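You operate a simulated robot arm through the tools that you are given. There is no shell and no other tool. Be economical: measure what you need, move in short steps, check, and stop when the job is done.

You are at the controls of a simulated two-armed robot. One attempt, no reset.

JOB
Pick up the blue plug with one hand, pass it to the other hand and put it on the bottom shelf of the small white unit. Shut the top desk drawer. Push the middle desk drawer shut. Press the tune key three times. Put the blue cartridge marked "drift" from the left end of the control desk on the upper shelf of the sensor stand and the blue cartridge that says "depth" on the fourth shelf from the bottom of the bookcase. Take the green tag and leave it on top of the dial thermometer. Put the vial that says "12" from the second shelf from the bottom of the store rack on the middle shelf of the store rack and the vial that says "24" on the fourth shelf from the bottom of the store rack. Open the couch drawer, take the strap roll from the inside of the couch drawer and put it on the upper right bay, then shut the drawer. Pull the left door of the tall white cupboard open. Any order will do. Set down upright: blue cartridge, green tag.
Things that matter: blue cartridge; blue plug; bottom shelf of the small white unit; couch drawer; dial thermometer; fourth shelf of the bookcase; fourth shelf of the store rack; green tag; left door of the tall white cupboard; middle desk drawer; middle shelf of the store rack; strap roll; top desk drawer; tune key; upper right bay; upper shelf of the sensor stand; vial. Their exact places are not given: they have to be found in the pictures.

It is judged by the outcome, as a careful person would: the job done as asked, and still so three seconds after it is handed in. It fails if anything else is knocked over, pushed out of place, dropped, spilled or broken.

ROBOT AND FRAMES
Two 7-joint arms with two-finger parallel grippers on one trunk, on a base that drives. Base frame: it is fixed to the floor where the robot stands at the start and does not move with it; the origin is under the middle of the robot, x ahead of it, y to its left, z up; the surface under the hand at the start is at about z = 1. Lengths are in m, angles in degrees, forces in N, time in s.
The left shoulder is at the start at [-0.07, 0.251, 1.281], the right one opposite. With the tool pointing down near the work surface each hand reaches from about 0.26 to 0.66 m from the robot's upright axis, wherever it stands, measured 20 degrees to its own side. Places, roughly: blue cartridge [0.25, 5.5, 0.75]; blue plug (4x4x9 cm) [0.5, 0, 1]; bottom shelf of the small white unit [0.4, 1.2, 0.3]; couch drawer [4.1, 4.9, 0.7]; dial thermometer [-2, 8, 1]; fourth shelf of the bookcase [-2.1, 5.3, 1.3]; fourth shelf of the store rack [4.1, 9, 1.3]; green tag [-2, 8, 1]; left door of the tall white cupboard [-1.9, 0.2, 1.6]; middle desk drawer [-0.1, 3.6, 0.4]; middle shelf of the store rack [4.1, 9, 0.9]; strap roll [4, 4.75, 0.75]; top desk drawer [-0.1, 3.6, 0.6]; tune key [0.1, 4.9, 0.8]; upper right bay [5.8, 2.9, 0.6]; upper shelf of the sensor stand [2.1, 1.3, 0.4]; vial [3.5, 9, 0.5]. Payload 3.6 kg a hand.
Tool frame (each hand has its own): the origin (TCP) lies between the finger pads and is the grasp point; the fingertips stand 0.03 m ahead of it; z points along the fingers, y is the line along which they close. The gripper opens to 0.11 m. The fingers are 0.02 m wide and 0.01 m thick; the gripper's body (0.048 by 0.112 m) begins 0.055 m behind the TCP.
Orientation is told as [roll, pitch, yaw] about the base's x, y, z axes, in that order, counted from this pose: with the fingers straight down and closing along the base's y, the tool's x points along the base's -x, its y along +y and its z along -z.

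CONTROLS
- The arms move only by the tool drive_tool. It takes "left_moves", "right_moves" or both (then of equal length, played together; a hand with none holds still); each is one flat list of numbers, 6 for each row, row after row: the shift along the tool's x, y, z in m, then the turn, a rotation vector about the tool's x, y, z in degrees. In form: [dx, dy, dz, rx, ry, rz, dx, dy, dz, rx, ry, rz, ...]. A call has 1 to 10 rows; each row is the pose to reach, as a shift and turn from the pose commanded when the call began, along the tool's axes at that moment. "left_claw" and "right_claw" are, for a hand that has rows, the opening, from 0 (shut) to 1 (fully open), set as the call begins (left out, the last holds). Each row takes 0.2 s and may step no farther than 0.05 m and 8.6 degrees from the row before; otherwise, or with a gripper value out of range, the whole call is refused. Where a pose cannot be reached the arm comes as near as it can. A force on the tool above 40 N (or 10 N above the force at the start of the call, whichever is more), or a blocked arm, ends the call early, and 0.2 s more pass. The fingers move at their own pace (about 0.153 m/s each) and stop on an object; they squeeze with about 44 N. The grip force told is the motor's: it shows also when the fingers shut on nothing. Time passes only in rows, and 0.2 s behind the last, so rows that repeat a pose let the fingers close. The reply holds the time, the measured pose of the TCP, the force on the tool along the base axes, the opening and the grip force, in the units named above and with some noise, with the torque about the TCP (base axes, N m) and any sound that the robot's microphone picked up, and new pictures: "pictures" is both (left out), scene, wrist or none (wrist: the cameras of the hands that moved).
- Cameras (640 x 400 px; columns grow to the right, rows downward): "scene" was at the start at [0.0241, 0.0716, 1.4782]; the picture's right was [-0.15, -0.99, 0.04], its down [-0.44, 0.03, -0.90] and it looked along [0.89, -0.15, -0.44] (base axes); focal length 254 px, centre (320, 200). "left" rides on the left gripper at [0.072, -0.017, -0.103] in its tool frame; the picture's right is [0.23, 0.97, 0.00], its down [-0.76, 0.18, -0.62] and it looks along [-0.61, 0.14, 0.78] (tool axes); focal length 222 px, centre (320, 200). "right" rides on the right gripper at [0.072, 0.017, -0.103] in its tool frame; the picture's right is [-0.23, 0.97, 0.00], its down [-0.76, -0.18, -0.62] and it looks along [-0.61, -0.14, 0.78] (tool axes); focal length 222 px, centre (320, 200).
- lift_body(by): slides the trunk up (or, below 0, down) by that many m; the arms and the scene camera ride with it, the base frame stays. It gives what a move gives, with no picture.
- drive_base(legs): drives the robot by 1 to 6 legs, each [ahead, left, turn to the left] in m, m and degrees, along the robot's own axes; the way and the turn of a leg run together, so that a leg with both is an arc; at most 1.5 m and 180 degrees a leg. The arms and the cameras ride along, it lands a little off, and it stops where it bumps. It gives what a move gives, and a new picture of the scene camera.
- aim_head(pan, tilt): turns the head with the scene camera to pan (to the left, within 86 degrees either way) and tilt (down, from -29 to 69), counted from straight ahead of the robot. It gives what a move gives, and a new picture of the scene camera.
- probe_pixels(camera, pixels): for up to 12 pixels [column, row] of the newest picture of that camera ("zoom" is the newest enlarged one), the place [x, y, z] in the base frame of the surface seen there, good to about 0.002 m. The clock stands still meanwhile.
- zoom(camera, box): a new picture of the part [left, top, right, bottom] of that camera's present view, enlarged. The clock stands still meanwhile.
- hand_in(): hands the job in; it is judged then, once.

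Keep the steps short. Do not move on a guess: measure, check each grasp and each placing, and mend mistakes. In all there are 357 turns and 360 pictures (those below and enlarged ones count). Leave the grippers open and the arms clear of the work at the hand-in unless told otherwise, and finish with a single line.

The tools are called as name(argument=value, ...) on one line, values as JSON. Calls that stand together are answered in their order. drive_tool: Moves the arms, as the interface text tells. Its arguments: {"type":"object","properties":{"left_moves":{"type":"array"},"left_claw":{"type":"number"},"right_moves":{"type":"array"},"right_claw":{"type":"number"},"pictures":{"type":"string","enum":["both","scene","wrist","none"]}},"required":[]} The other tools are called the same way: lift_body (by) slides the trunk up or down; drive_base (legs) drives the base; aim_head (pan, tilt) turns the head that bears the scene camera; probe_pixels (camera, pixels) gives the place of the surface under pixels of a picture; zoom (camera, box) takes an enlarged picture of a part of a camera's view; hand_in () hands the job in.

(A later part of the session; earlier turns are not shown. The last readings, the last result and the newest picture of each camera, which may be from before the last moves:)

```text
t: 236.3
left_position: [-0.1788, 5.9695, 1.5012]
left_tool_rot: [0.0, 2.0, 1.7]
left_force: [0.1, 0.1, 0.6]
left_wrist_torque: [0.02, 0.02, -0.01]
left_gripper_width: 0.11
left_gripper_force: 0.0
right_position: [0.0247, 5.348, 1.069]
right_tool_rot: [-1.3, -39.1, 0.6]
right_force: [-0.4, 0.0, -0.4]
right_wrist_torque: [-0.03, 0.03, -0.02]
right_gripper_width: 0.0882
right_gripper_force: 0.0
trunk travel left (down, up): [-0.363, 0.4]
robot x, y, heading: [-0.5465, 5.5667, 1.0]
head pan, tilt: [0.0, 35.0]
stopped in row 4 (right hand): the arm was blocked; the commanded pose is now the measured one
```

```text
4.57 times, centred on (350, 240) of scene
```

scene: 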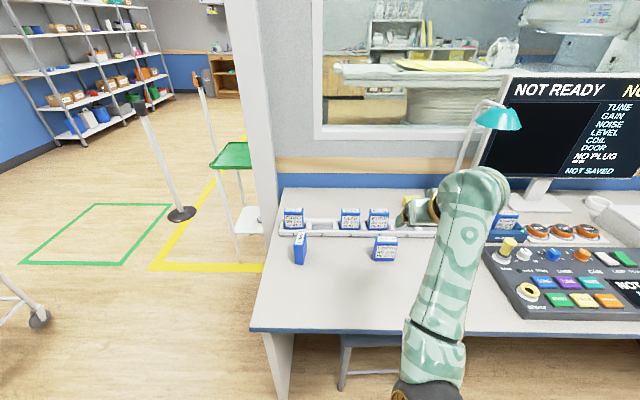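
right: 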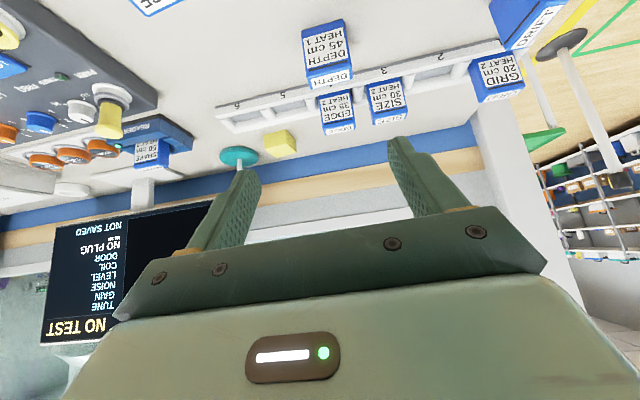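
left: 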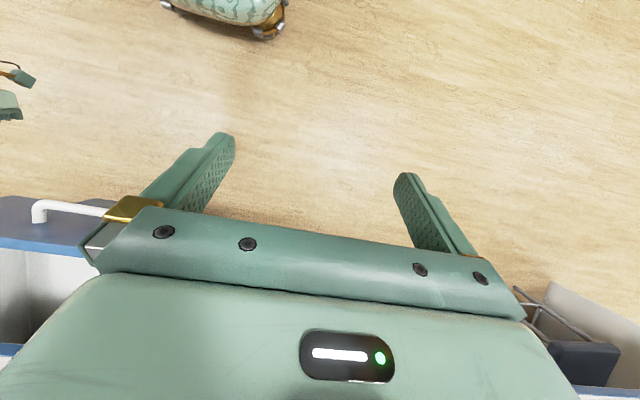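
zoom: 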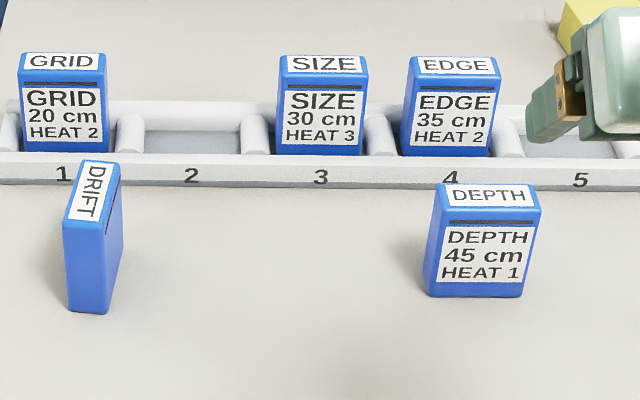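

Drive forward 8 cm then set the right hand at a pre-grasp 15 cm short of DEPTH.

drive_base(legs=[[0.08, 0.0, -1]])

drive_tool(right_moves=[0.03, 0.003, 0.028, 0, -3, 0, 0.06, 0.006, 0.055, 0, -6, 0, 0.09, 0.008, 0.083, 0, -9, 0, 0.12, 0.01, 0.11, 0, -11, 0], pictures="wrist")

```text
t: 237.3
left_position: [-0.0873, 5.9635, 1.4998]
left_tool_rot: [-0.1, 2.1, 0.7]
left_force: [1.1, 1.0, -0.7]
left_wrist_torque: [-0.03, 0.01, 0.04]
left_gripper_width: 0.1102
left_gripper_force: 0.1
right_position: [0.1027, 5.3401, 1.0685]
right_tool_rot: [-1.2, -38.8, -0.3]
right_force: [-0.2, -0.1, -0.6]
right_wrist_torque: [0.04, 0.01, -0.01]
right_gripper_width: 0.0879
right_gripper_force: 0.1
trunk travel left (down, up): [-0.363, 0.4]
robot x, y, heading: [-0.4635, 5.5636, -0.3]
head pan, tilt: [0.0, 35.0]
```

scene: 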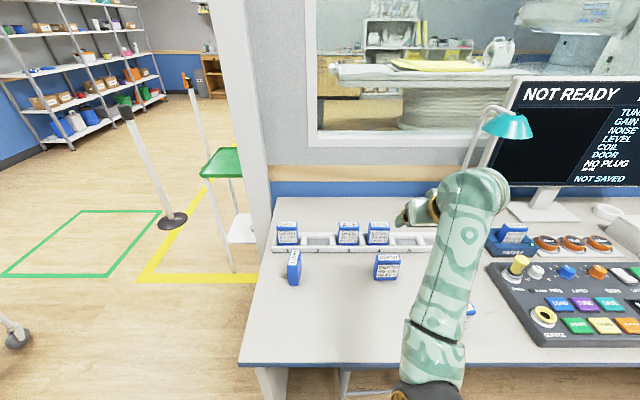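

```text
t: 238.1
left_position: [-0.0898, 5.9635, 1.5008]
left_tool_rot: [0.0, 1.9, 0.6]
left_force: [-0.5, -0.6, -0.1]
left_wrist_torque: [0.03, -0.02, 0.01]
left_gripper_width: 0.1102
left_gripper_force: 0.0
right_position: [0.1291, 5.3307, 1.0756]
right_tool_rot: [-3.2, -56.3, 0.1]
right_force: [0.3, -0.5, -0.6]
right_wrist_torque: [-0.02, 0.01, 0.0]
right_gripper_width: 0.0877
right_gripper_force: 0.0
trunk travel left (down, up): [-0.363, 0.4]
robot x, y, heading: [-0.4687, 5.5689, -0.2]
head pan, tilt: [0.0, 35.0]
stopped in row 3 (right hand): the arm was blocked; the commanded pose is now the measured one
```

right: 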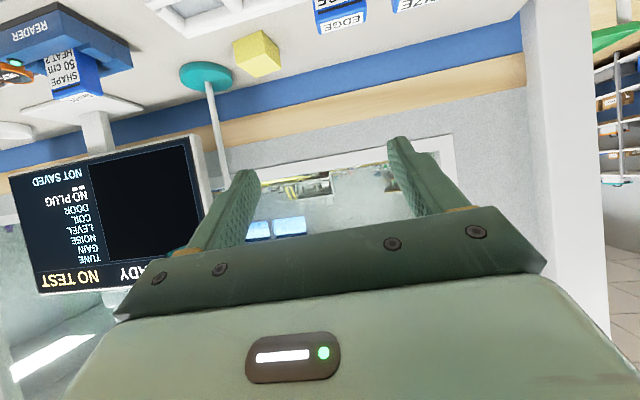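

drive_tool(right_moves=[0.035, 0.006, 0.011, 0, 0, 0, 0.07, 0.012, 0.022, 0, 0, 0, 0.105, 0.018, 0.033, 0, 0, 0, 0.14, 0.024, 0.045, 0, 0, 0, 0.166, 0.027, 0.053, 0, 0, 0], pictures="both")

```text
t: 238.9
left_position: [-0.0902, 5.9632, 1.5007]
left_tool_rot: [0.0, 2.1, 0.5]
left_force: [1.0, 0.2, -0.8]
left_wrist_torque: [0.02, 0.0, 0.0]
left_gripper_width: 0.1103
left_gripper_force: 0.1
right_position: [0.1417, 5.3317, 1.0662]
right_tool_rot: [-6.0, -65.9, 1.7]
right_force: [-0.4, 0.9, 0.0]
right_wrist_torque: [-0.03, -0.02, 0.04]
right_gripper_width: 0.0882
right_gripper_force: 0.1
trunk travel left (down, up): [-0.363, 0.4]
robot x, y, heading: [-0.4676, 5.5617, -0.2]
head pan, tilt: [0.0, 35.0]
stopped in row 4 (right hand): the arm was blocked; the commanded pose is now the measured one
```

scene: 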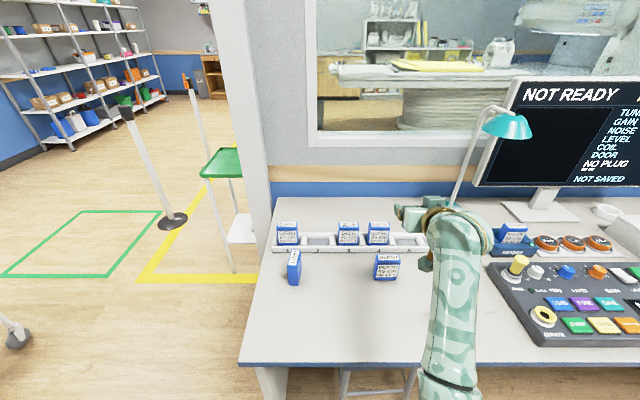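
right: 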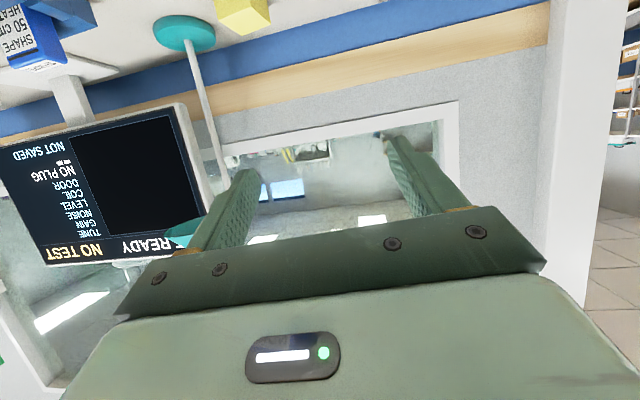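

The low elbow is fouling the desk edge in this posture. Point the hand down again, then reach low/far so that the arm swings elbow-out (as it did over the key).

drive_tool(right_moves=[0, 0, -0.02, -0.6, 8.2, 0.3, 0, 0, -0.04, -1.2, 16.5, 0.5, 0, 0, -0.05, -1.9, 24.7, 0.8, 0, 0, -0.05, -2.5, 33, 1, 0, 0, -0.05, -3.1, 41.2, 1.3, 0, 0, -0.05, -3.7, 49.5, 1.5, 0, 0, -0.05, -4.4, 57.7, 1.8, 0, 0, -0.05, -5, 65.9, 2], pictures="none")

drive_tool(right_moves=[-0.03, 0.0, 0.03, 0, 0, 0, -0.06, 0, 0.06, 0, 0, 0, -0.09, 0, 0.08, 0, 0, 0, -0.12, 0, 0.1, 0, 0, 0, -0.15, 0, 0.12, 0, 0, 0], pictures="both")

```text
t: 240.7
left_position: [-0.0891, 5.9639, 1.5009]
left_tool_rot: [0.0, 2.0, 0.6]
left_force: [-1.1, -0.6, -0.8]
left_wrist_torque: [-0.03, -0.04, 0.0]
left_gripper_width: 0.1099
left_gripper_force: 0.0
right_position: [0.1125, 5.3314, 1.08]
right_tool_rot: [2.8, 0.0, -2.8]
right_force: [-0.8, 0.1, 0.1]
right_wrist_torque: [-0.01, 0.01, -0.01]
right_gripper_width: 0.0881
right_gripper_force: 0.1
right hand out of reach, approached as far as the arm can: row 7, 8
trunk travel left (down, up): [-0.363, 0.4]
robot x, y, heading: [-0.4667, 5.5694, -0.1]
head pan, tilt: [0.0, 35.0]
```

```text
t: 241.9
left_position: [-0.0884, 5.9624, 1.5009]
left_tool_rot: [0.1, 2.0, 0.6]
left_force: [-1.2, 0.8, 0.1]
left_wrist_torque: [0.04, 0.0, 0.03]
left_gripper_width: 0.1101
left_gripper_force: 0.1
right_position: [0.1882, 5.3244, 0.9853]
right_tool_rot: [2.8, -0.2, -2.8]
right_force: [-1.1, 0.5, 0.1]
right_wrist_torque: [0.01, -0.01, 0.01]
right_gripper_width: 0.0879
right_gripper_force: 0.2
right hand out of reach, approached as far as the arm can: row 3, 4, 5
trunk travel left (down, up): [-0.363, 0.4]
robot x, y, heading: [-0.462, 5.5634, 0.1]
head pan, tilt: [0.0, 35.0]
```

scene: 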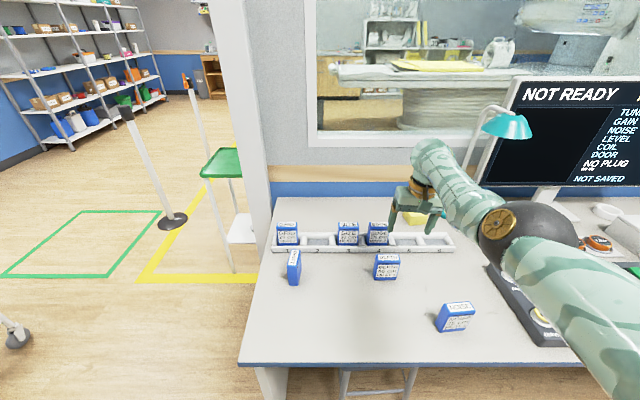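
right: 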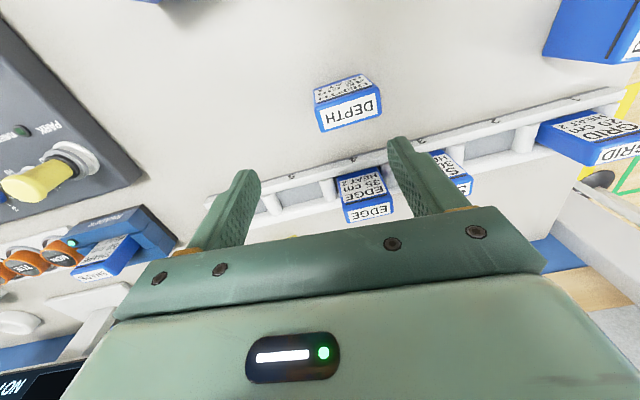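

Elbow is out now. Tilt the hand to 50° while easing back to the pre-grasp.

drive_tool(right_moves=[0.015, 0.004, 0.01, -0.5, -8.4, 0.5, 0.03, 0.009, 0.02, -1, -16.8, 1, 0.045, 0.014, 0.03, -1.5, -25.2, 1.5, 0.06, 0.019, 0.04, -2, -33.6, 2, 0.08, 0.025, 0.05, -2.5, -42, 2.5, 0.1, 0.033, 0.06, -2.8, -50, 2.8], pictures="both")

```text
t: 243.1
left_position: [-0.0896, 5.9653, 1.5009]
left_tool_rot: [-0.1, 2.0, 0.5]
left_force: [-0.8, 0.1, -0.1]
left_wrist_torque: [-0.03, 0.0, 0.0]
left_gripper_width: 0.11
left_gripper_force: 0.1
right_position: [0.1695, 5.3371, 1.0767]
right_tool_rot: [10.5, -56.1, -12.9]
right_force: [0.0, 0.6, -0.2]
right_wrist_torque: [0.02, -0.01, -0.01]
right_gripper_width: 0.088
right_gripper_force: 0.1
trunk travel left (down, up): [-0.363, 0.4]
robot x, y, heading: [-0.4661, 5.5643, -0.4]
head pan, tilt: [0.0, 35.0]
stopped in row 6 (right hand): the arm was blocked; the commanded pose is now the measured one
```

scene: 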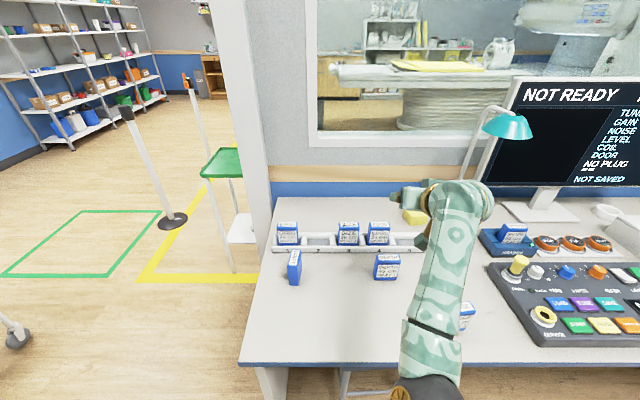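
right: 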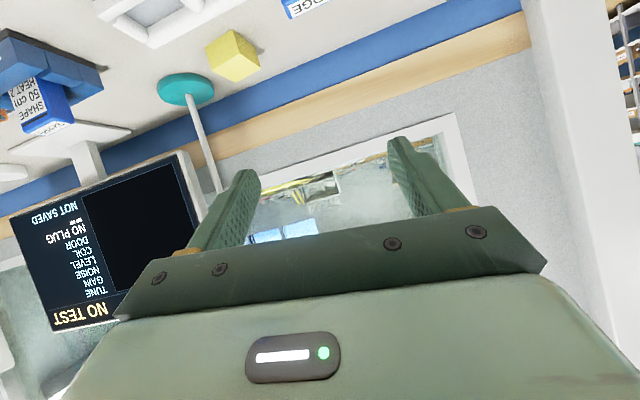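

The arm prefers the elbow-low posture here; raising the trunk 0.3 m will lift the elbow clear of the desk.

lift_body(by=0.3)

aim_head(pan=-15, tilt=50)

```text
t: 246.1
left_position: [-0.1367, 5.9634, 1.8264]
left_tool_rot: [0.0, -2.5, 0.6]
left_force: [-0.2, -0.7, -0.3]
left_wrist_torque: [0.0, -0.01, -0.01]
left_gripper_width: 0.1097
left_gripper_force: 0.0
right_position: [0.1692, 5.3406, 1.3756]
right_tool_rot: [10.9, -56.0, -13.0]
right_force: [0.3, -0.4, 0.0]
right_wrist_torque: [0.0, -0.04, 0.0]
right_gripper_width: 0.0879
right_gripper_force: 0.1
trunk travel left (down, up): [-0.663, 0.1]
robot x, y, heading: [-0.4686, 5.5664, -0.1]
head pan, tilt: [0.0, 35.0]
```

```text
t: 246.9
left_position: [-0.1375, 5.9641, 1.8264]
left_tool_rot: [0.0, -2.5, 0.6]
left_force: [-0.6, -0.1, -0.5]
left_wrist_torque: [-0.02, 0.0, 0.0]
left_gripper_width: 0.11
left_gripper_force: 0.1
right_position: [0.1683, 5.3402, 1.3754]
right_tool_rot: [10.9, -56.0, -13.1]
right_force: [-0.4, -0.6, 0.3]
right_wrist_torque: [0.03, -0.01, 0.04]
right_gripper_width: 0.088
right_gripper_force: 0.1
trunk travel left (down, up): [-0.663, 0.1]
robot x, y, heading: [-0.4675, 5.5614, 0.0]
head pan, tilt: [-15.0, 50.0]
```

scene: 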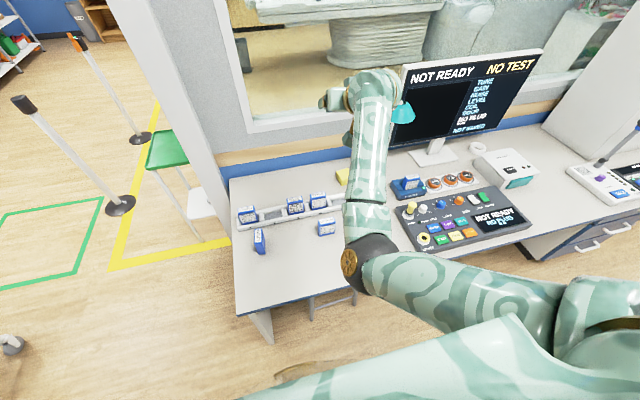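

Elbow is now high. Lower the hand to the pre-grasp in front of DEPTH.

drive_tool(right_moves=[0.0437, -0.0038, 0.0184, 0.04, 0.67, -0.72, 0.0874, -0.0076, 0.0368, 0.08, 1.34, -1.44, 0.1311, -0.0114, 0.0552, 0.12, 2, -2.16, 0.1748, -0.0152, 0.0736, 0.16, 2.7, -2.9, 0.2185, -0.019, 0.092, 0.2, 3.35, -3.6, 0.2622, -0.0228, 0.1104, 0.24, 4, -4.3, 0.3059, -0.0266, 0.1288, 0.28, 4.7, -5, 0.3496, -0.0304, 0.1472, 0.32, 5.4, -5.8, 0.3933, -0.0342, 0.1656, 0.36, 6, -6.5, 0.437, -0.038, 0.184, 0.4, 6.7, -7.2], pictures="both")

```text
t: 249.1
left_position: [-0.1403, 5.9627, 1.8264]
left_tool_rot: [-0.1, -2.6, 0.6]
left_force: [-0.7, 0.6, 0.3]
left_wrist_torque: [0.02, -0.06, 0.0]
left_gripper_width: 0.1102
left_gripper_force: 0.1
right_position: [0.0672, 5.3515, 0.9525]
right_tool_rot: [-0.8, -50.2, 0.1]
right_force: [0.2, -1.0, 0.6]
right_wrist_torque: [-0.02, -0.04, 0.02]
right_gripper_width: 0.0881
right_gripper_force: 0.1
right hand out of reach, approached as far as the arm can: row 9, 10
trunk travel left (down, up): [-0.663, 0.1]
robot x, y, heading: [-0.4692, 5.5647, -0.1]
head pan, tilt: [-15.0, 50.0]
```

scene: 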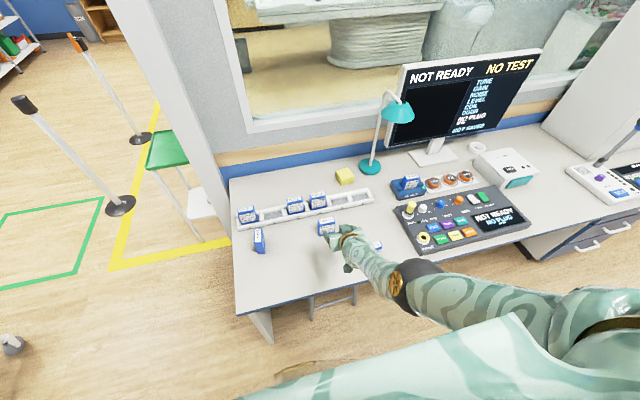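
right: 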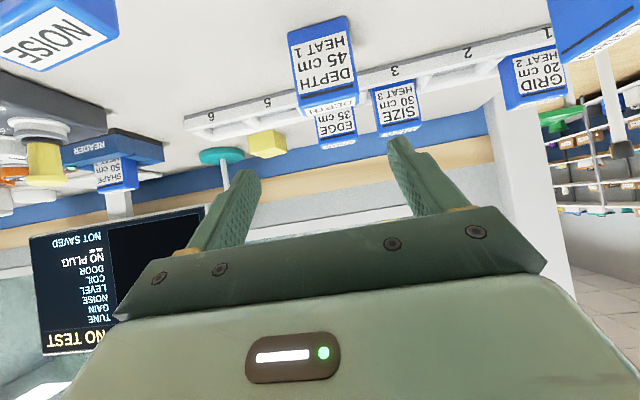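

Open fully and advance to DEPTH.

drive_tool(right_moves=[0.008, 0.002, 0.035, 0, 0, 0, 0.016, 0.004, 0.07, 0, 0, 0, 0.024, 0.0065, 0.105, 0, 0, 0, 0.024, 0.0065, 0.13, 0, 0, 0], right_claw=1, pictures="both")

```text
t: 250.1
left_position: [-0.1368, 5.9621, 1.8254]
left_tool_rot: [0.0, -2.4, 0.5]
left_force: [0.1, 0.6, -0.2]
left_wrist_torque: [-0.02, 0.02, -0.02]
left_gripper_width: 0.1102
left_gripper_force: 0.1
right_position: [0.0717, 5.3674, 0.9567]
right_tool_rot: [0.1, -50.0, -0.1]
right_force: [0.2, -0.5, -0.1]
right_wrist_torque: [-0.01, -0.01, -0.02]
right_gripper_width: 0.1099
right_gripper_force: 0.1
right hand out of reach, approached as far as the arm can: row 1, 2, 3, 4
trunk travel left (down, up): [-0.663, 0.1]
robot x, y, heading: [-0.4614, 5.5634, -0.2]
head pan, tilt: [-15.0, 50.0]
```

scene: 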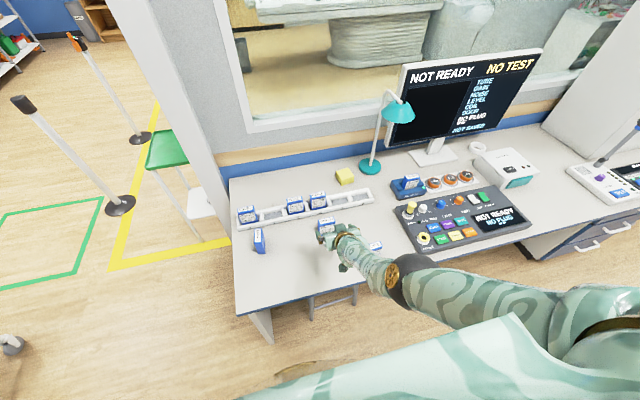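
right: 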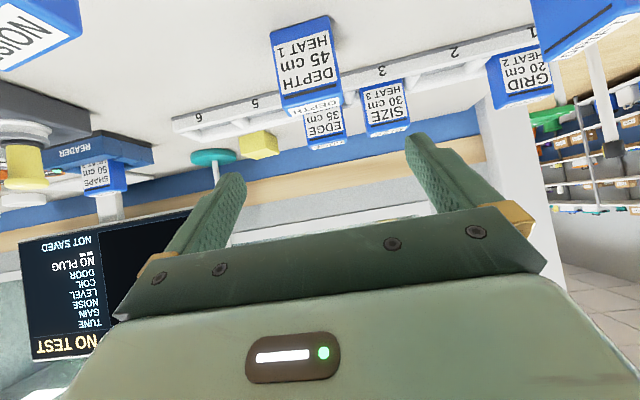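

Arm is at full stretch. Lower the trunk 0.14 and use the base to advance instead.

lift_body(by=-0.14)

zoom(camera="right", box=[0, 0, 640, 400])

```text
t: 251.8
left_position: [-0.1369, 5.9629, 1.6859]
left_tool_rot: [0.0, -2.5, 0.6]
left_force: [0.0, 0.2, 0.9]
left_wrist_torque: [-0.02, 0.01, 0.03]
left_gripper_width: 0.1099
left_gripper_force: 0.1
right_position: [0.0684, 5.3673, 0.818]
right_tool_rot: [0.1, -50.2, 0.2]
right_force: [-0.3, -0.1, -0.5]
right_wrist_torque: [0.0, 0.01, -0.01]
right_gripper_width: 0.1101
right_gripper_force: 0.0
trunk travel left (down, up): [-0.523, 0.24]
robot x, y, heading: [-0.464, 5.5608, 0.1]
head pan, tilt: [-15.0, 50.0]
```

```text
1.00 times, centred on (320, 200) of right (not enlarged: the box is as wide or as high as the picture)
```

zoom: 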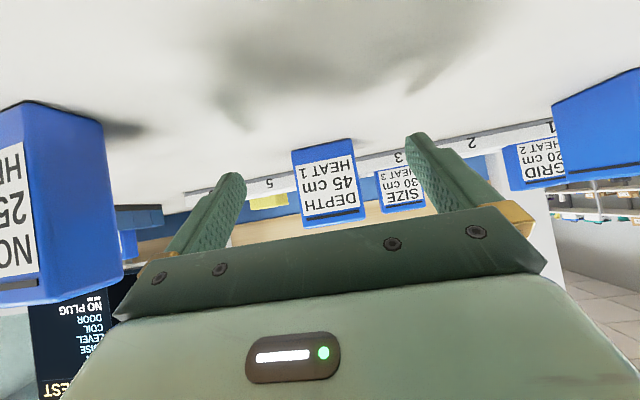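

drive_base(legs=[[0.125, -0.008, 0]])

zoom(camera="right", box=[0, 0, 640, 400])

```text
t: 253.0
left_position: [-0.0108, 5.9543, 1.6861]
left_tool_rot: [0.0, -2.6, 0.4]
left_force: [-0.2, -0.1, 0.5]
left_wrist_torque: [0.02, 0.03, -0.03]
left_gripper_width: 0.1098
left_gripper_force: 0.1
right_position: [0.1932, 5.3568, 0.8177]
right_tool_rot: [0.1, -50.0, 0.0]
right_force: [0.1, -0.1, 0.1]
right_wrist_torque: [-0.01, 0.01, 0.0]
right_gripper_width: 0.1101
right_gripper_force: 0.0
trunk travel left (down, up): [-0.523, 0.24]
robot x, y, heading: [-0.3395, 5.5535, -0.5]
head pan, tilt: [-15.0, 50.0]
```

scene: 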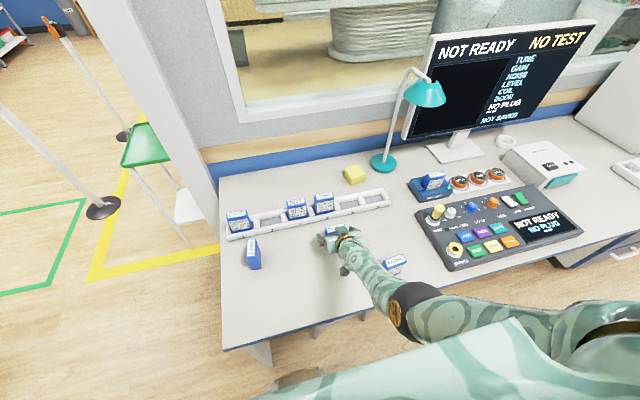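

```text
1.00 times, centred on (320, 200) of right (not enlarged: the box is as wide or as high as the picture)
```

zoom: 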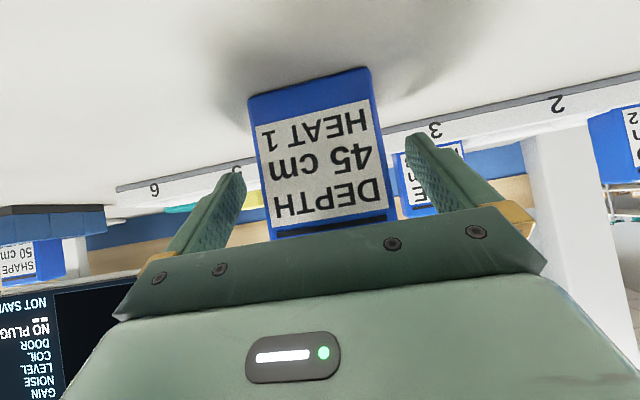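

Straddled. Close, then lift with the trunk.

drive_tool(right_moves=[0, 0, 0, 0, 0, 0, 0, 0, 0, 0, 0, 0, 0, 0, 0, 0, 0, 0], right_claw=0, pictures="none")

lift_body(by=0.12)

zoom(camera="right", box=[0, 0, 640, 400])

```text
t: 253.8
left_position: [-0.0109, 5.9551, 1.6862]
left_tool_rot: [0.0, -2.5, 0.5]
left_force: [0.0, 0.4, 0.6]
left_wrist_torque: [0.0, 0.0, -0.02]
left_gripper_width: 0.11
left_gripper_force: 0.1
right_position: [0.1924, 5.3572, 0.8181]
right_tool_rot: [0.1, -50.0, -0.1]
right_force: [-0.9, 0.4, 0.3]
right_wrist_torque: [0.02, -0.01, -0.01]
right_gripper_width: 0.0697
right_gripper_force: 44.1
trunk travel left (down, up): [-0.523, 0.24]
robot x, y, heading: [-0.3425, 5.5562, -0.3]
head pan, tilt: [-15.0, 50.0]
```

```text
t: 255.3
left_position: [-0.0112, 5.9551, 1.8064]
left_tool_rot: [-0.1, -2.5, 0.4]
left_force: [-0.1, -0.2, 0.1]
left_wrist_torque: [-0.01, 0.0, 0.02]
left_gripper_width: 0.11
left_gripper_force: 0.1
right_position: [0.1919, 5.3575, 0.9381]
right_tool_rot: [0.2, -50.0, -0.2]
right_force: [0.8, 0.4, -0.9]
right_wrist_torque: [0.0, 0.01, -0.01]
right_gripper_width: 0.0692
right_gripper_force: 43.3
trunk travel left (down, up): [-0.643, 0.12]
robot x, y, heading: [-0.3413, 5.5575, -0.2]
head pan, tilt: [-15.0, 50.0]
```

```text
1.00 times, centred on (320, 200) of right (not enlarged: the box is as wide or as high as the picture)
```

zoom: 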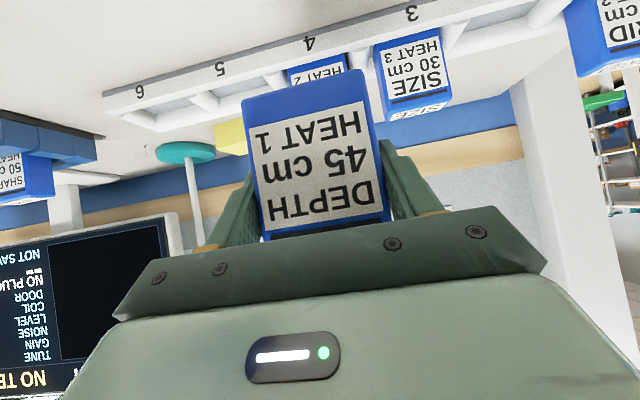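

DEPTH is held. Back off and turn to the bookcase.

drive_base(legs=[[-0.6, 0, 0], [0, 0, 90], [0, 0, 90]])

aim_head(pan=0, tilt=20)

```text
t: 266.6
left_position: [-1.2711, 5.1437, 1.8054]
left_tool_rot: [0.0, -2.5, -176.6]
left_force: [0.2, 1.1, -0.6]
left_wrist_torque: [-0.01, -0.01, 0.01]
left_gripper_width: 0.1099
left_gripper_force: 0.0
right_position: [-1.5059, 5.7289, 0.9383]
right_tool_rot: [0.0, -50.0, -177.1]
right_force: [0.3, 0.3, -1.5]
right_wrist_torque: [-0.02, -0.01, 0.0]
right_gripper_width: 0.0696
right_gripper_force: 44.4
trunk travel left (down, up): [-0.643, 0.12]
robot x, y, heading: [-0.9648, 5.5607, -177.1]
head pan, tilt: [-15.0, 50.0]
```

scene: 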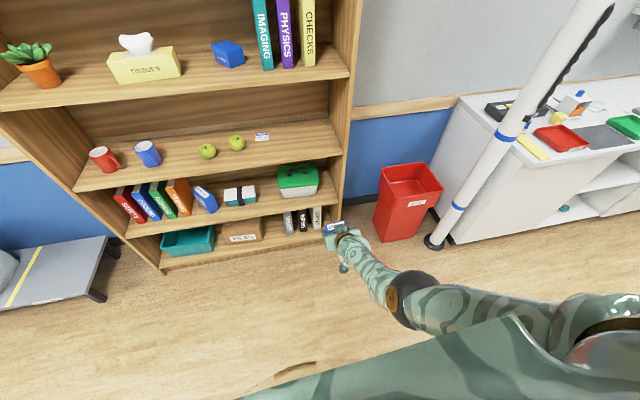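

```text
t: 267.5
left_position: [-1.2702, 5.1428, 1.805]
left_tool_rot: [0.0, -2.5, -176.6]
left_force: [-0.5, -0.2, -0.1]
left_wrist_torque: [0.01, -0.04, 0.02]
left_gripper_width: 0.1102
left_gripper_force: 0.0
right_position: [-1.5059, 5.7296, 0.938]
right_tool_rot: [0.0, -50.0, -177.1]
right_force: [-0.6, -0.6, -1.6]
right_wrist_torque: [0.03, 0.01, 0.02]
right_gripper_width: 0.0694
right_gripper_force: 44.5
trunk travel left (down, up): [-0.643, 0.12]
robot x, y, heading: [-0.9624, 5.5581, -177.4]
head pan, tilt: [0.0, 20.0]
```

scene: 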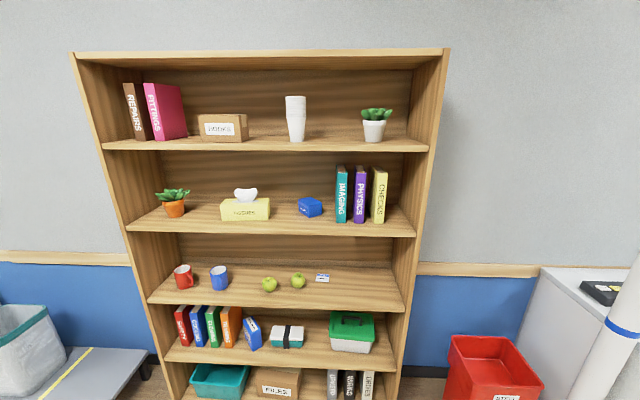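

Fourth shelf from the bottom is the one with tissues and binders. Measure free space.

probe_pixels(camera="scene", pixels=[[290, 225], [300, 222], [310, 228], [140, 225], [400, 230], [320, 208], [270, 222], [240, 215], [280, 150], [400, 215], [200, 225], [340, 222]])

zoom(camera="scene", box=[110, 130, 440, 310])

```text
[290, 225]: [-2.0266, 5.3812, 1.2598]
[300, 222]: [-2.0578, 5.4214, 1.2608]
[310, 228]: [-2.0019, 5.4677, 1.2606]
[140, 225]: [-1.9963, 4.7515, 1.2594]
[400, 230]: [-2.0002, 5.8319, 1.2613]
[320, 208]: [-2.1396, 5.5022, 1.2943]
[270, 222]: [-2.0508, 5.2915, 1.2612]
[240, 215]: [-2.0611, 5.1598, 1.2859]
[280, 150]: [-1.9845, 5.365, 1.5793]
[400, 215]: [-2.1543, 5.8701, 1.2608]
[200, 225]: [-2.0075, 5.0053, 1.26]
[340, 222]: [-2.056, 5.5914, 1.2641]
```

```text
1.94 times, centred on (275, 220) of scene
```

zoom: 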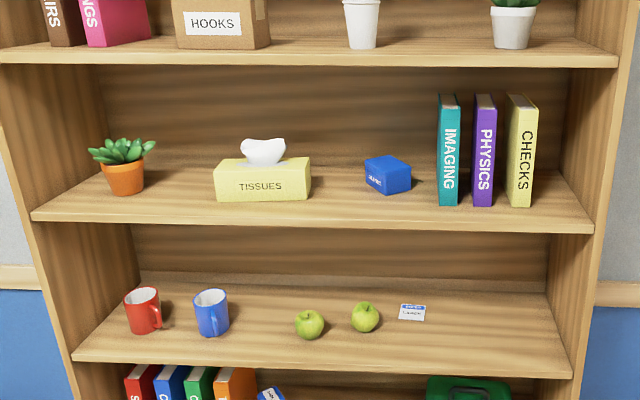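

Shelf z = 1.26, front x≈-1.985; free spot at y≈5.36. Raise the trunk and the right hand to z≈1.35, keeping distance, and align.

lift_body(by=0.1)

drive_tool(right_moves=[-0.034, 0, -0.028, 0, 0, 0, -0.068, 0, -0.056, 0, 0, 0, -0.102, 0, -0.085, 0, 0, 0, -0.136, 0, -0.114, 0, 0, 0, -0.17, 0, -0.142, 0, 0, 0, -0.204, 0, -0.171, 0, 0, 0, -0.238, 0, -0.2, 0, 0, 0], pictures="none")

drive_base(legs=[[0, 0.36, -2.7]])

```text
t: 268.8
left_position: [-1.272, 5.143, 1.9052]
left_tool_rot: [0.1, -2.5, -176.6]
left_force: [-0.4, -0.3, 0.3]
left_wrist_torque: [0.0, -0.01, -0.02]
left_gripper_width: 0.1101
left_gripper_force: 0.0
right_position: [-1.506, 5.7292, 1.037]
right_tool_rot: [0.1, -49.9, -177.2]
right_force: [-0.1, 0.5, -1.9]
right_wrist_torque: [0.02, -0.01, 0.0]
right_gripper_width: 0.0695
right_gripper_force: 44.5
trunk travel left (down, up): [-0.743, 0.02]
robot x, y, heading: [-0.9614, 5.5583, -177.4]
head pan, tilt: [0.0, 20.0]
```

```text
t: 270.3
left_position: [-1.2719, 5.1445, 1.905]
left_tool_rot: [0.0, -2.6, -176.6]
left_force: [0.7, 0.8, 0.3]
left_wrist_torque: [0.02, -0.01, -0.01]
left_gripper_width: 0.1098
left_gripper_force: 0.1
right_position: [-1.5034, 5.7961, 1.2953]
right_tool_rot: [-13.8, -48.5, -168.1]
right_force: [-0.4, -0.2, -0.4]
right_wrist_torque: [0.01, -0.03, -0.03]
right_gripper_width: 0.0695
right_gripper_force: 44.4
trunk travel left (down, up): [-0.743, 0.02]
robot x, y, heading: [-0.9651, 5.5582, -177.4]
head pan, tilt: [0.0, 20.0]
stopped in row 7 (right hand): the arm was blocked; the commanded pose is now the measured one
```

```text
t: 272.6
left_position: [-1.2836, 4.8075, 1.9059]
left_tool_rot: [0.1, -2.5, -179.6]
left_force: [-0.8, 0.2, 0.3]
left_wrist_torque: [-0.02, 0.0, 0.01]
left_gripper_width: 0.1098
left_gripper_force: 0.1
right_position: [-1.4833, 5.4683, 1.294]
right_tool_rot: [-13.7, -48.5, -171.0]
right_force: [0.2, 0.0, -0.8]
right_wrist_torque: [-0.03, 0.02, 0.0]
right_gripper_width: 0.0692
right_gripper_force: 44.6
trunk travel left (down, up): [-0.743, 0.02]
robot x, y, heading: [-0.9553, 5.2055, 180.0]
head pan, tilt: [0.0, 20.0]
```

scene: 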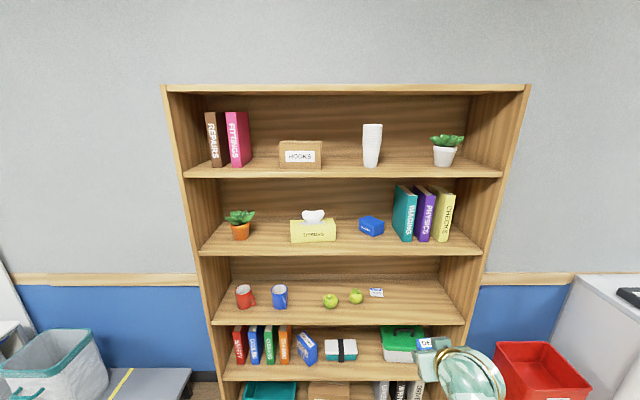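

drive_tool(right_moves=[-0.034, 0.011, 0.002, -2.3, -0.3, 2, -0.068, 0.022, 0.004, -4.6, -0.5, 4, -0.101, 0.034, 0.0065, -6.85, -0.8, 6, -0.101, 0.034, 0.0065, -6.85, -0.8, 6], pictures="wrist")

```text
t: 273.6
left_position: [-1.2825, 4.8046, 1.9053]
left_tool_rot: [0.1, -2.6, -179.5]
left_force: [0.1, -0.2, -0.4]
left_wrist_torque: [-0.02, 0.0, -0.02]
left_gripper_width: 0.1101
left_gripper_force: 0.1
right_position: [-1.5557, 5.4228, 1.3628]
right_tool_rot: [-0.1, -49.9, -179.9]
right_force: [0.1, -0.6, -1.1]
right_wrist_torque: [0.04, 0.0, 0.01]
right_gripper_width: 0.0695
right_gripper_force: 43.4
trunk travel left (down, up): [-0.743, 0.02]
robot x, y, heading: [-0.9549, 5.1992, 180.0]
head pan, tilt: [0.0, 20.0]
```

right: 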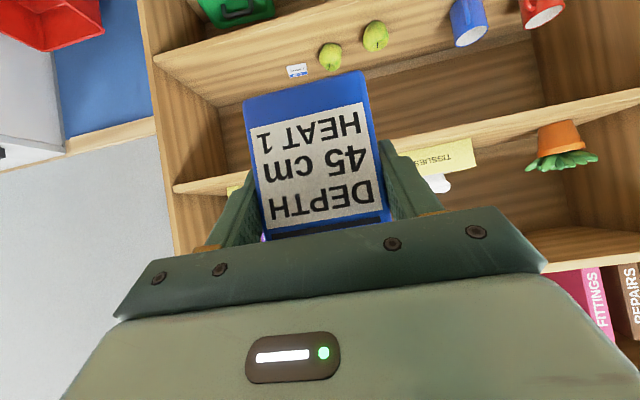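

Orientation restored; cartridge bottom is ~4 cm above the shelf. Drive in toward y≈5.36.

drive_base(legs=[[0.0, 0.065, 0], [0.4, 0.0, 0]])

zoom(camera="right", box=[0, 0, 640, 400])

```text
t: 276.7
left_position: [-1.6843, 4.7411, 1.9056]
left_tool_rot: [-0.1, -2.7, -179.5]
left_force: [0.1, 0.1, 0.2]
left_wrist_torque: [0.07, 0.03, -0.05]
left_gripper_width: 0.11
left_gripper_force: 0.1
right_position: [-1.9555, 5.3601, 1.3626]
right_tool_rot: [-0.2, -50.0, -179.8]
right_force: [0.4, -0.2, -0.5]
right_wrist_torque: [-0.03, 0.0, 0.02]
right_gripper_width: 0.0696
right_gripper_force: 43.2
trunk travel left (down, up): [-0.743, 0.02]
robot x, y, heading: [-1.3562, 5.137, 180.0]
head pan, tilt: [0.0, 20.0]
```

scene: 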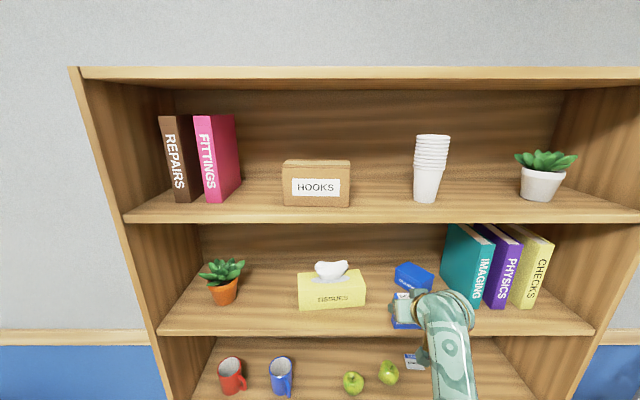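

```text
1.00 times, centred on (320, 200) of right (not enlarged: the box is as wide or as high as the picture)
```

zoom: 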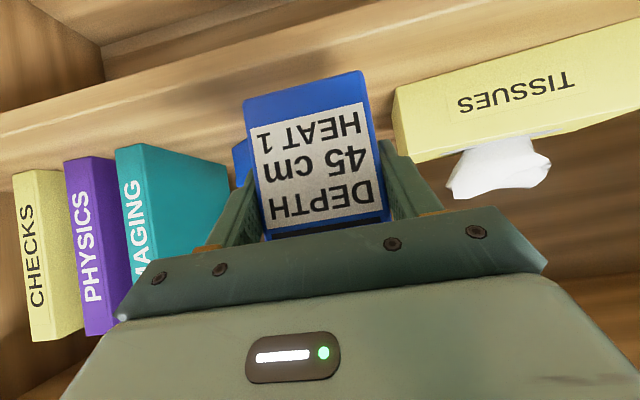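

drive_tool(right_moves=[-0.0225, 0, 0.0268, 0, 0, 0, -0.045, 0, 0.0536, 0, 0, 0, -0.0297, 0, 0.0665, 0, 0, 0, -0.0182, 0, 0.0761, 0, 0, 0], pictures="both")

```text
t: 277.7
left_position: [-1.6862, 4.7418, 1.9059]
left_tool_rot: [0.1, -2.6, -179.6]
left_force: [-0.1, 0.1, 0.6]
left_wrist_torque: [0.01, 0.04, -0.03]
left_gripper_width: 0.11
left_gripper_force: 0.1
right_position: [-2.0274, 5.3612, 1.3267]
right_tool_rot: [-0.1, -50.0, -179.8]
right_force: [0.4, 0.5, -0.8]
right_wrist_torque: [0.01, -0.03, 0.03]
right_gripper_width: 0.0697
right_gripper_force: 43.8
trunk travel left (down, up): [-0.743, 0.02]
robot x, y, heading: [-1.3559, 5.1357, 179.5]
head pan, tilt: [0.0, 20.0]
```

scene: 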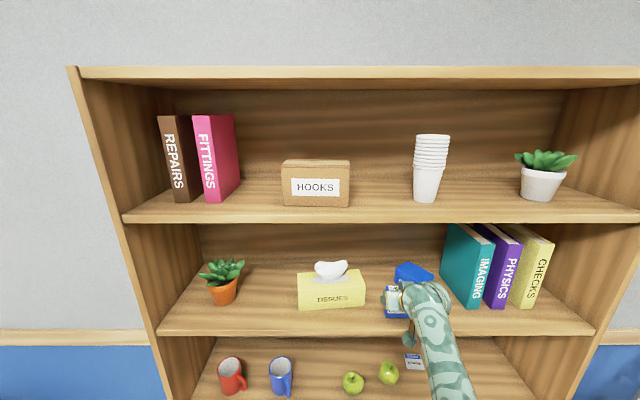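
right: 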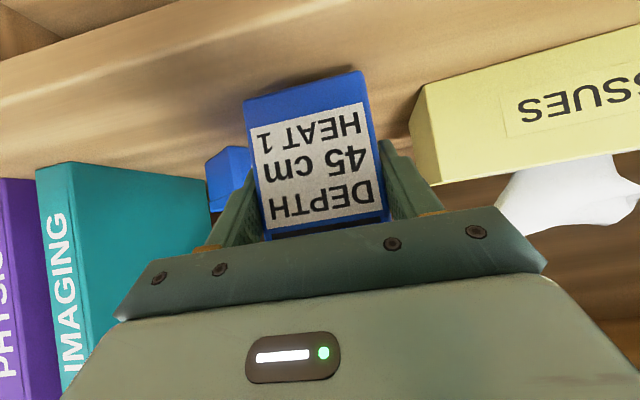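

Lower the last few millimetres, then open.

drive_tool(right_moves=[0.0015, 0, 0.0013, 0, 0, 0, 0.0031, 0, 0.0026, 0, 0, 0], pictures="none")

drive_tool(right_moves=[0, 0, 0, 0, 0, 0, 0, 0, 0, 0, 0, 0], right_claw=0.82, pictures="wrist")

```text
t: 278.3
left_position: [-1.6864, 4.7423, 1.9051]
left_tool_rot: [0.1, -2.7, -179.4]
left_force: [0.2, -0.2, 0.5]
left_wrist_torque: [-0.02, 0.01, 0.01]
left_gripper_width: 0.11
left_gripper_force: 0.0
right_position: [-2.0274, 5.3605, 1.3239]
right_tool_rot: [-0.2, -50.0, -179.8]
right_force: [-0.2, 0.5, -0.9]
right_wrist_torque: [-0.02, 0.02, 0.03]
right_gripper_width: 0.0694
right_gripper_force: 43.7
trunk travel left (down, up): [-0.743, 0.02]
robot x, y, heading: [-1.3546, 5.1372, 179.7]
head pan, tilt: [0.0, 20.0]
```

```text
t: 278.9
left_position: [-1.6863, 4.741, 1.9066]
left_tool_rot: [0.1, -2.6, -179.5]
left_force: [1.8, -0.4, 0.2]
left_wrist_torque: [0.01, -0.02, -0.04]
left_gripper_width: 0.1103
left_gripper_force: 0.1
right_position: [-2.0271, 5.3615, 1.323]
right_tool_rot: [-0.2, -49.9, -180.0]
right_force: [0.1, 0.8, -0.2]
right_wrist_torque: [0.01, 0.03, 0.04]
right_gripper_width: 0.0901
right_gripper_force: 0.1
trunk travel left (down, up): [-0.743, 0.02]
robot x, y, heading: [-1.3559, 5.1406, 179.6]
head pan, tilt: [0.0, 20.0]
```

right: 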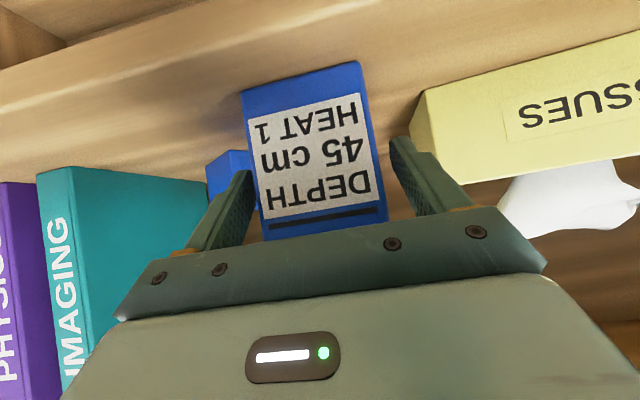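

Released and standing. Back straight off.

drive_base(legs=[[-0.5, 0, 0]])

zoom(camera="scene", box=[200, 150, 520, 330])

```text
t: 281.9
left_position: [-1.178, 4.7403, 1.9044]
left_tool_rot: [0.2, -2.5, -179.8]
left_force: [0.3, 0.0, 0.3]
left_wrist_torque: [0.01, -0.02, -0.01]
left_gripper_width: 0.1101
left_gripper_force: 0.1
right_position: [-1.5139, 5.3628, 1.3224]
right_tool_rot: [-0.2, -49.9, 179.9]
right_force: [0.3, -0.1, -0.3]
right_wrist_torque: [0.01, -0.02, 0.02]
right_gripper_width: 0.0902
right_gripper_force: 0.0
trunk travel left (down, up): [-0.743, 0.02]
robot x, y, heading: [-0.8424, 5.1345, 179.4]
head pan, tilt: [0.0, 20.0]
```

scene: 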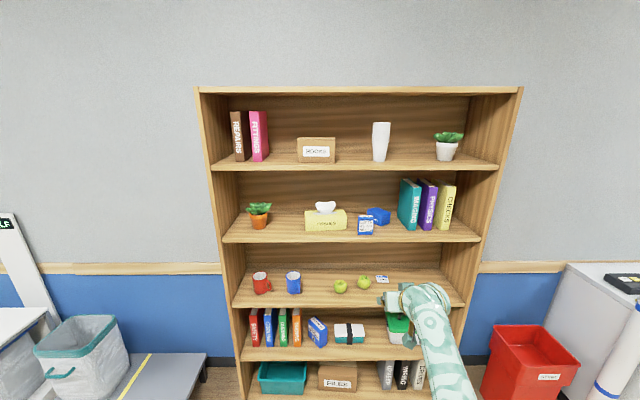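

```text
2.00 times, centred on (360, 240) of scene
```

zoom: 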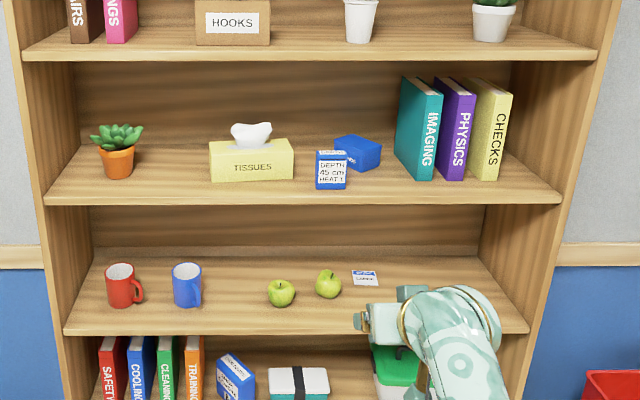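

DEPTH is upright on the 4th shelf. Next the thermometer/tag near (-2, 8). Turn to face +y and look.

drive_base(legs=[[0, 0, -90]])

aim_head(pan=20, tilt=20)

```text
t: 286.1
left_position: [-1.2412, 5.4672, 1.9055]
left_tool_rot: [0.0, -2.7, 90.4]
left_force: [0.2, -1.0, -0.1]
left_wrist_torque: [0.02, -0.02, 0.03]
left_gripper_width: 0.1101
left_gripper_force: 0.0
right_position: [-0.6219, 5.8075, 1.3241]
right_tool_rot: [-0.2, -50.0, 90.0]
right_force: [0.6, 0.4, -0.1]
right_wrist_torque: [-0.02, 0.01, 0.01]
right_gripper_width: 0.0901
right_gripper_force: 0.0
trunk travel left (down, up): [-0.743, 0.02]
robot x, y, heading: [-0.8415, 5.1352, 89.8]
head pan, tilt: [0.0, 20.0]
```

scene: 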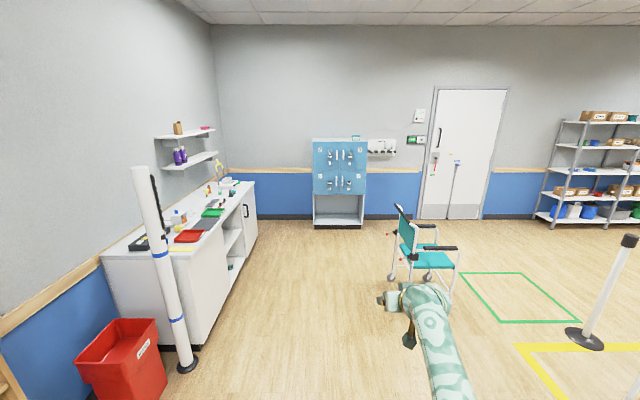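

```text
t: 286.9
left_position: [-1.2403, 5.4669, 1.9058]
left_tool_rot: [0.1, -2.7, 90.5]
left_force: [-0.1, -0.1, 0.5]
left_wrist_torque: [-0.04, 0.01, -0.04]
left_gripper_width: 0.11
left_gripper_force: 0.1
right_position: [-0.6221, 5.8054, 1.323]
right_tool_rot: [-0.3, -50.1, 90.1]
right_force: [-0.3, -0.7, 0.7]
right_wrist_torque: [0.02, -0.02, 0.0]
right_gripper_width: 0.0901
right_gripper_force: 0.0
trunk travel left (down, up): [-0.743, 0.02]
robot x, y, heading: [-0.842, 5.1348, 89.6]
head pan, tilt: [20.0, 20.0]
```

scene: 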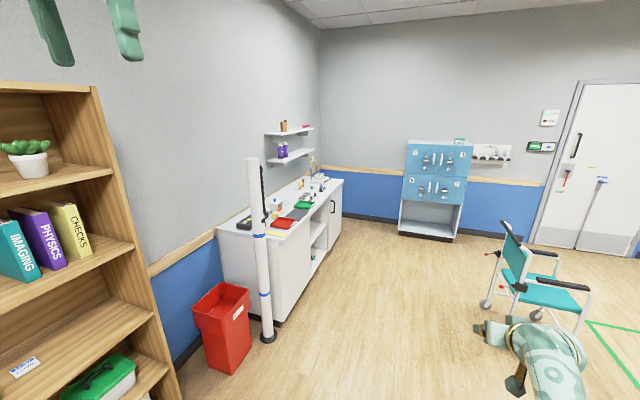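

probe_pixels(camera="scene", pixels=[[262, 300], [280, 310], [335, 215], [300, 200], [310, 185], [225, 235], [500, 300], [505, 250], [340, 182], [430, 235]])

zoom(camera="scene", box=[220, 110, 350, 260])

```text
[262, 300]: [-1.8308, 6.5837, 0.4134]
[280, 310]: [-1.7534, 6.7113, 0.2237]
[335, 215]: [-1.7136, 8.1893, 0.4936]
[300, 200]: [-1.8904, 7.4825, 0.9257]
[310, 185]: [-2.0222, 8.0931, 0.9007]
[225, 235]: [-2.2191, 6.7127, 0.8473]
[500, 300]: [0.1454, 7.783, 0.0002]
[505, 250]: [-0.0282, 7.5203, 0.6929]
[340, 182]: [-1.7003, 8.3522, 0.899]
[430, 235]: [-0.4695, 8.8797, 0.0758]
```

```text
2.67 times, centred on (285, 185) of scene
```

zoom: 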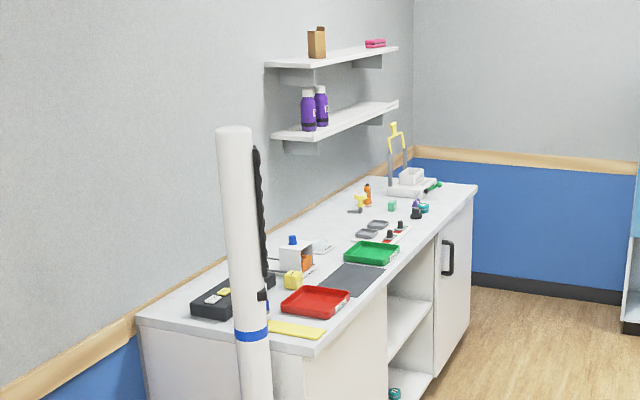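

Bench top z=0.90, front x≈-1.70. Drive up to y≈7.85 and face it.

drive_base(legs=[[1.4, 0.05, 0], [1.3, 0.0, 0], [0, 0, 90]])

aim_head(pan=0, tilt=30)

```text
t: 303.8
left_position: [-1.2166, 7.4001, 1.9055]
left_tool_rot: [0.1, -2.6, -177.2]
left_force: [-0.2, 0.8, 0.2]
left_wrist_torque: [-0.02, 0.01, 0.02]
left_gripper_width: 0.1099
left_gripper_force: 0.0
right_position: [-1.5807, 8.0055, 1.3239]
right_tool_rot: [-0.2, -50.1, -177.7]
right_force: [0.4, 0.4, -0.4]
right_wrist_torque: [0.03, 0.01, 0.0]
right_gripper_width: 0.0902
right_gripper_force: 0.0
trunk travel left (down, up): [-0.743, 0.02]
robot x, y, heading: [-0.901, 7.8136, -178.0]
head pan, tilt: [20.0, 20.0]
```

scene: 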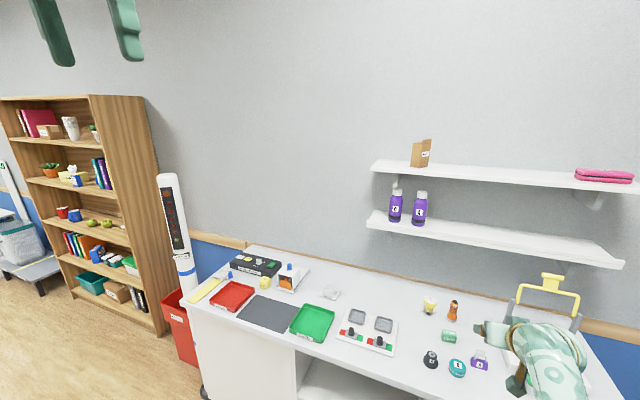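

```text
t: 304.6
left_position: [-1.2156, 7.3997, 1.9055]
left_tool_rot: [0.0, -2.6, -177.4]
left_force: [-0.6, 0.3, 0.1]
left_wrist_torque: [-0.01, 0.05, -0.03]
left_gripper_width: 0.11
left_gripper_force: 0.1
right_position: [-1.5811, 8.0039, 1.3236]
right_tool_rot: [-0.2, -49.9, -177.7]
right_force: [-0.2, -0.6, -0.1]
right_wrist_torque: [0.02, 0.0, -0.01]
right_gripper_width: 0.0903
right_gripper_force: 0.0
trunk travel left (down, up): [-0.743, 0.02]
robot x, y, heading: [-0.9017, 7.8113, -178.1]
head pan, tilt: [0.0, 30.0]
```

scene: 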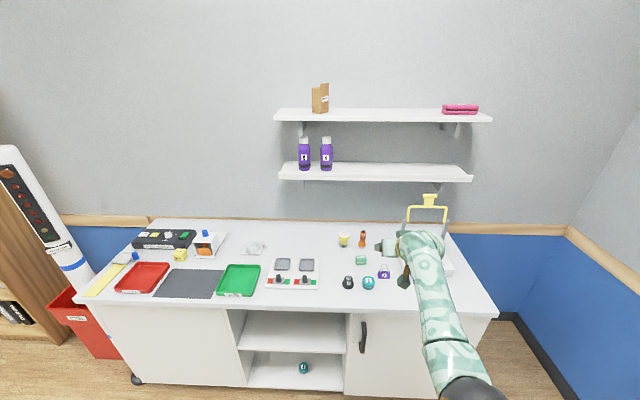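

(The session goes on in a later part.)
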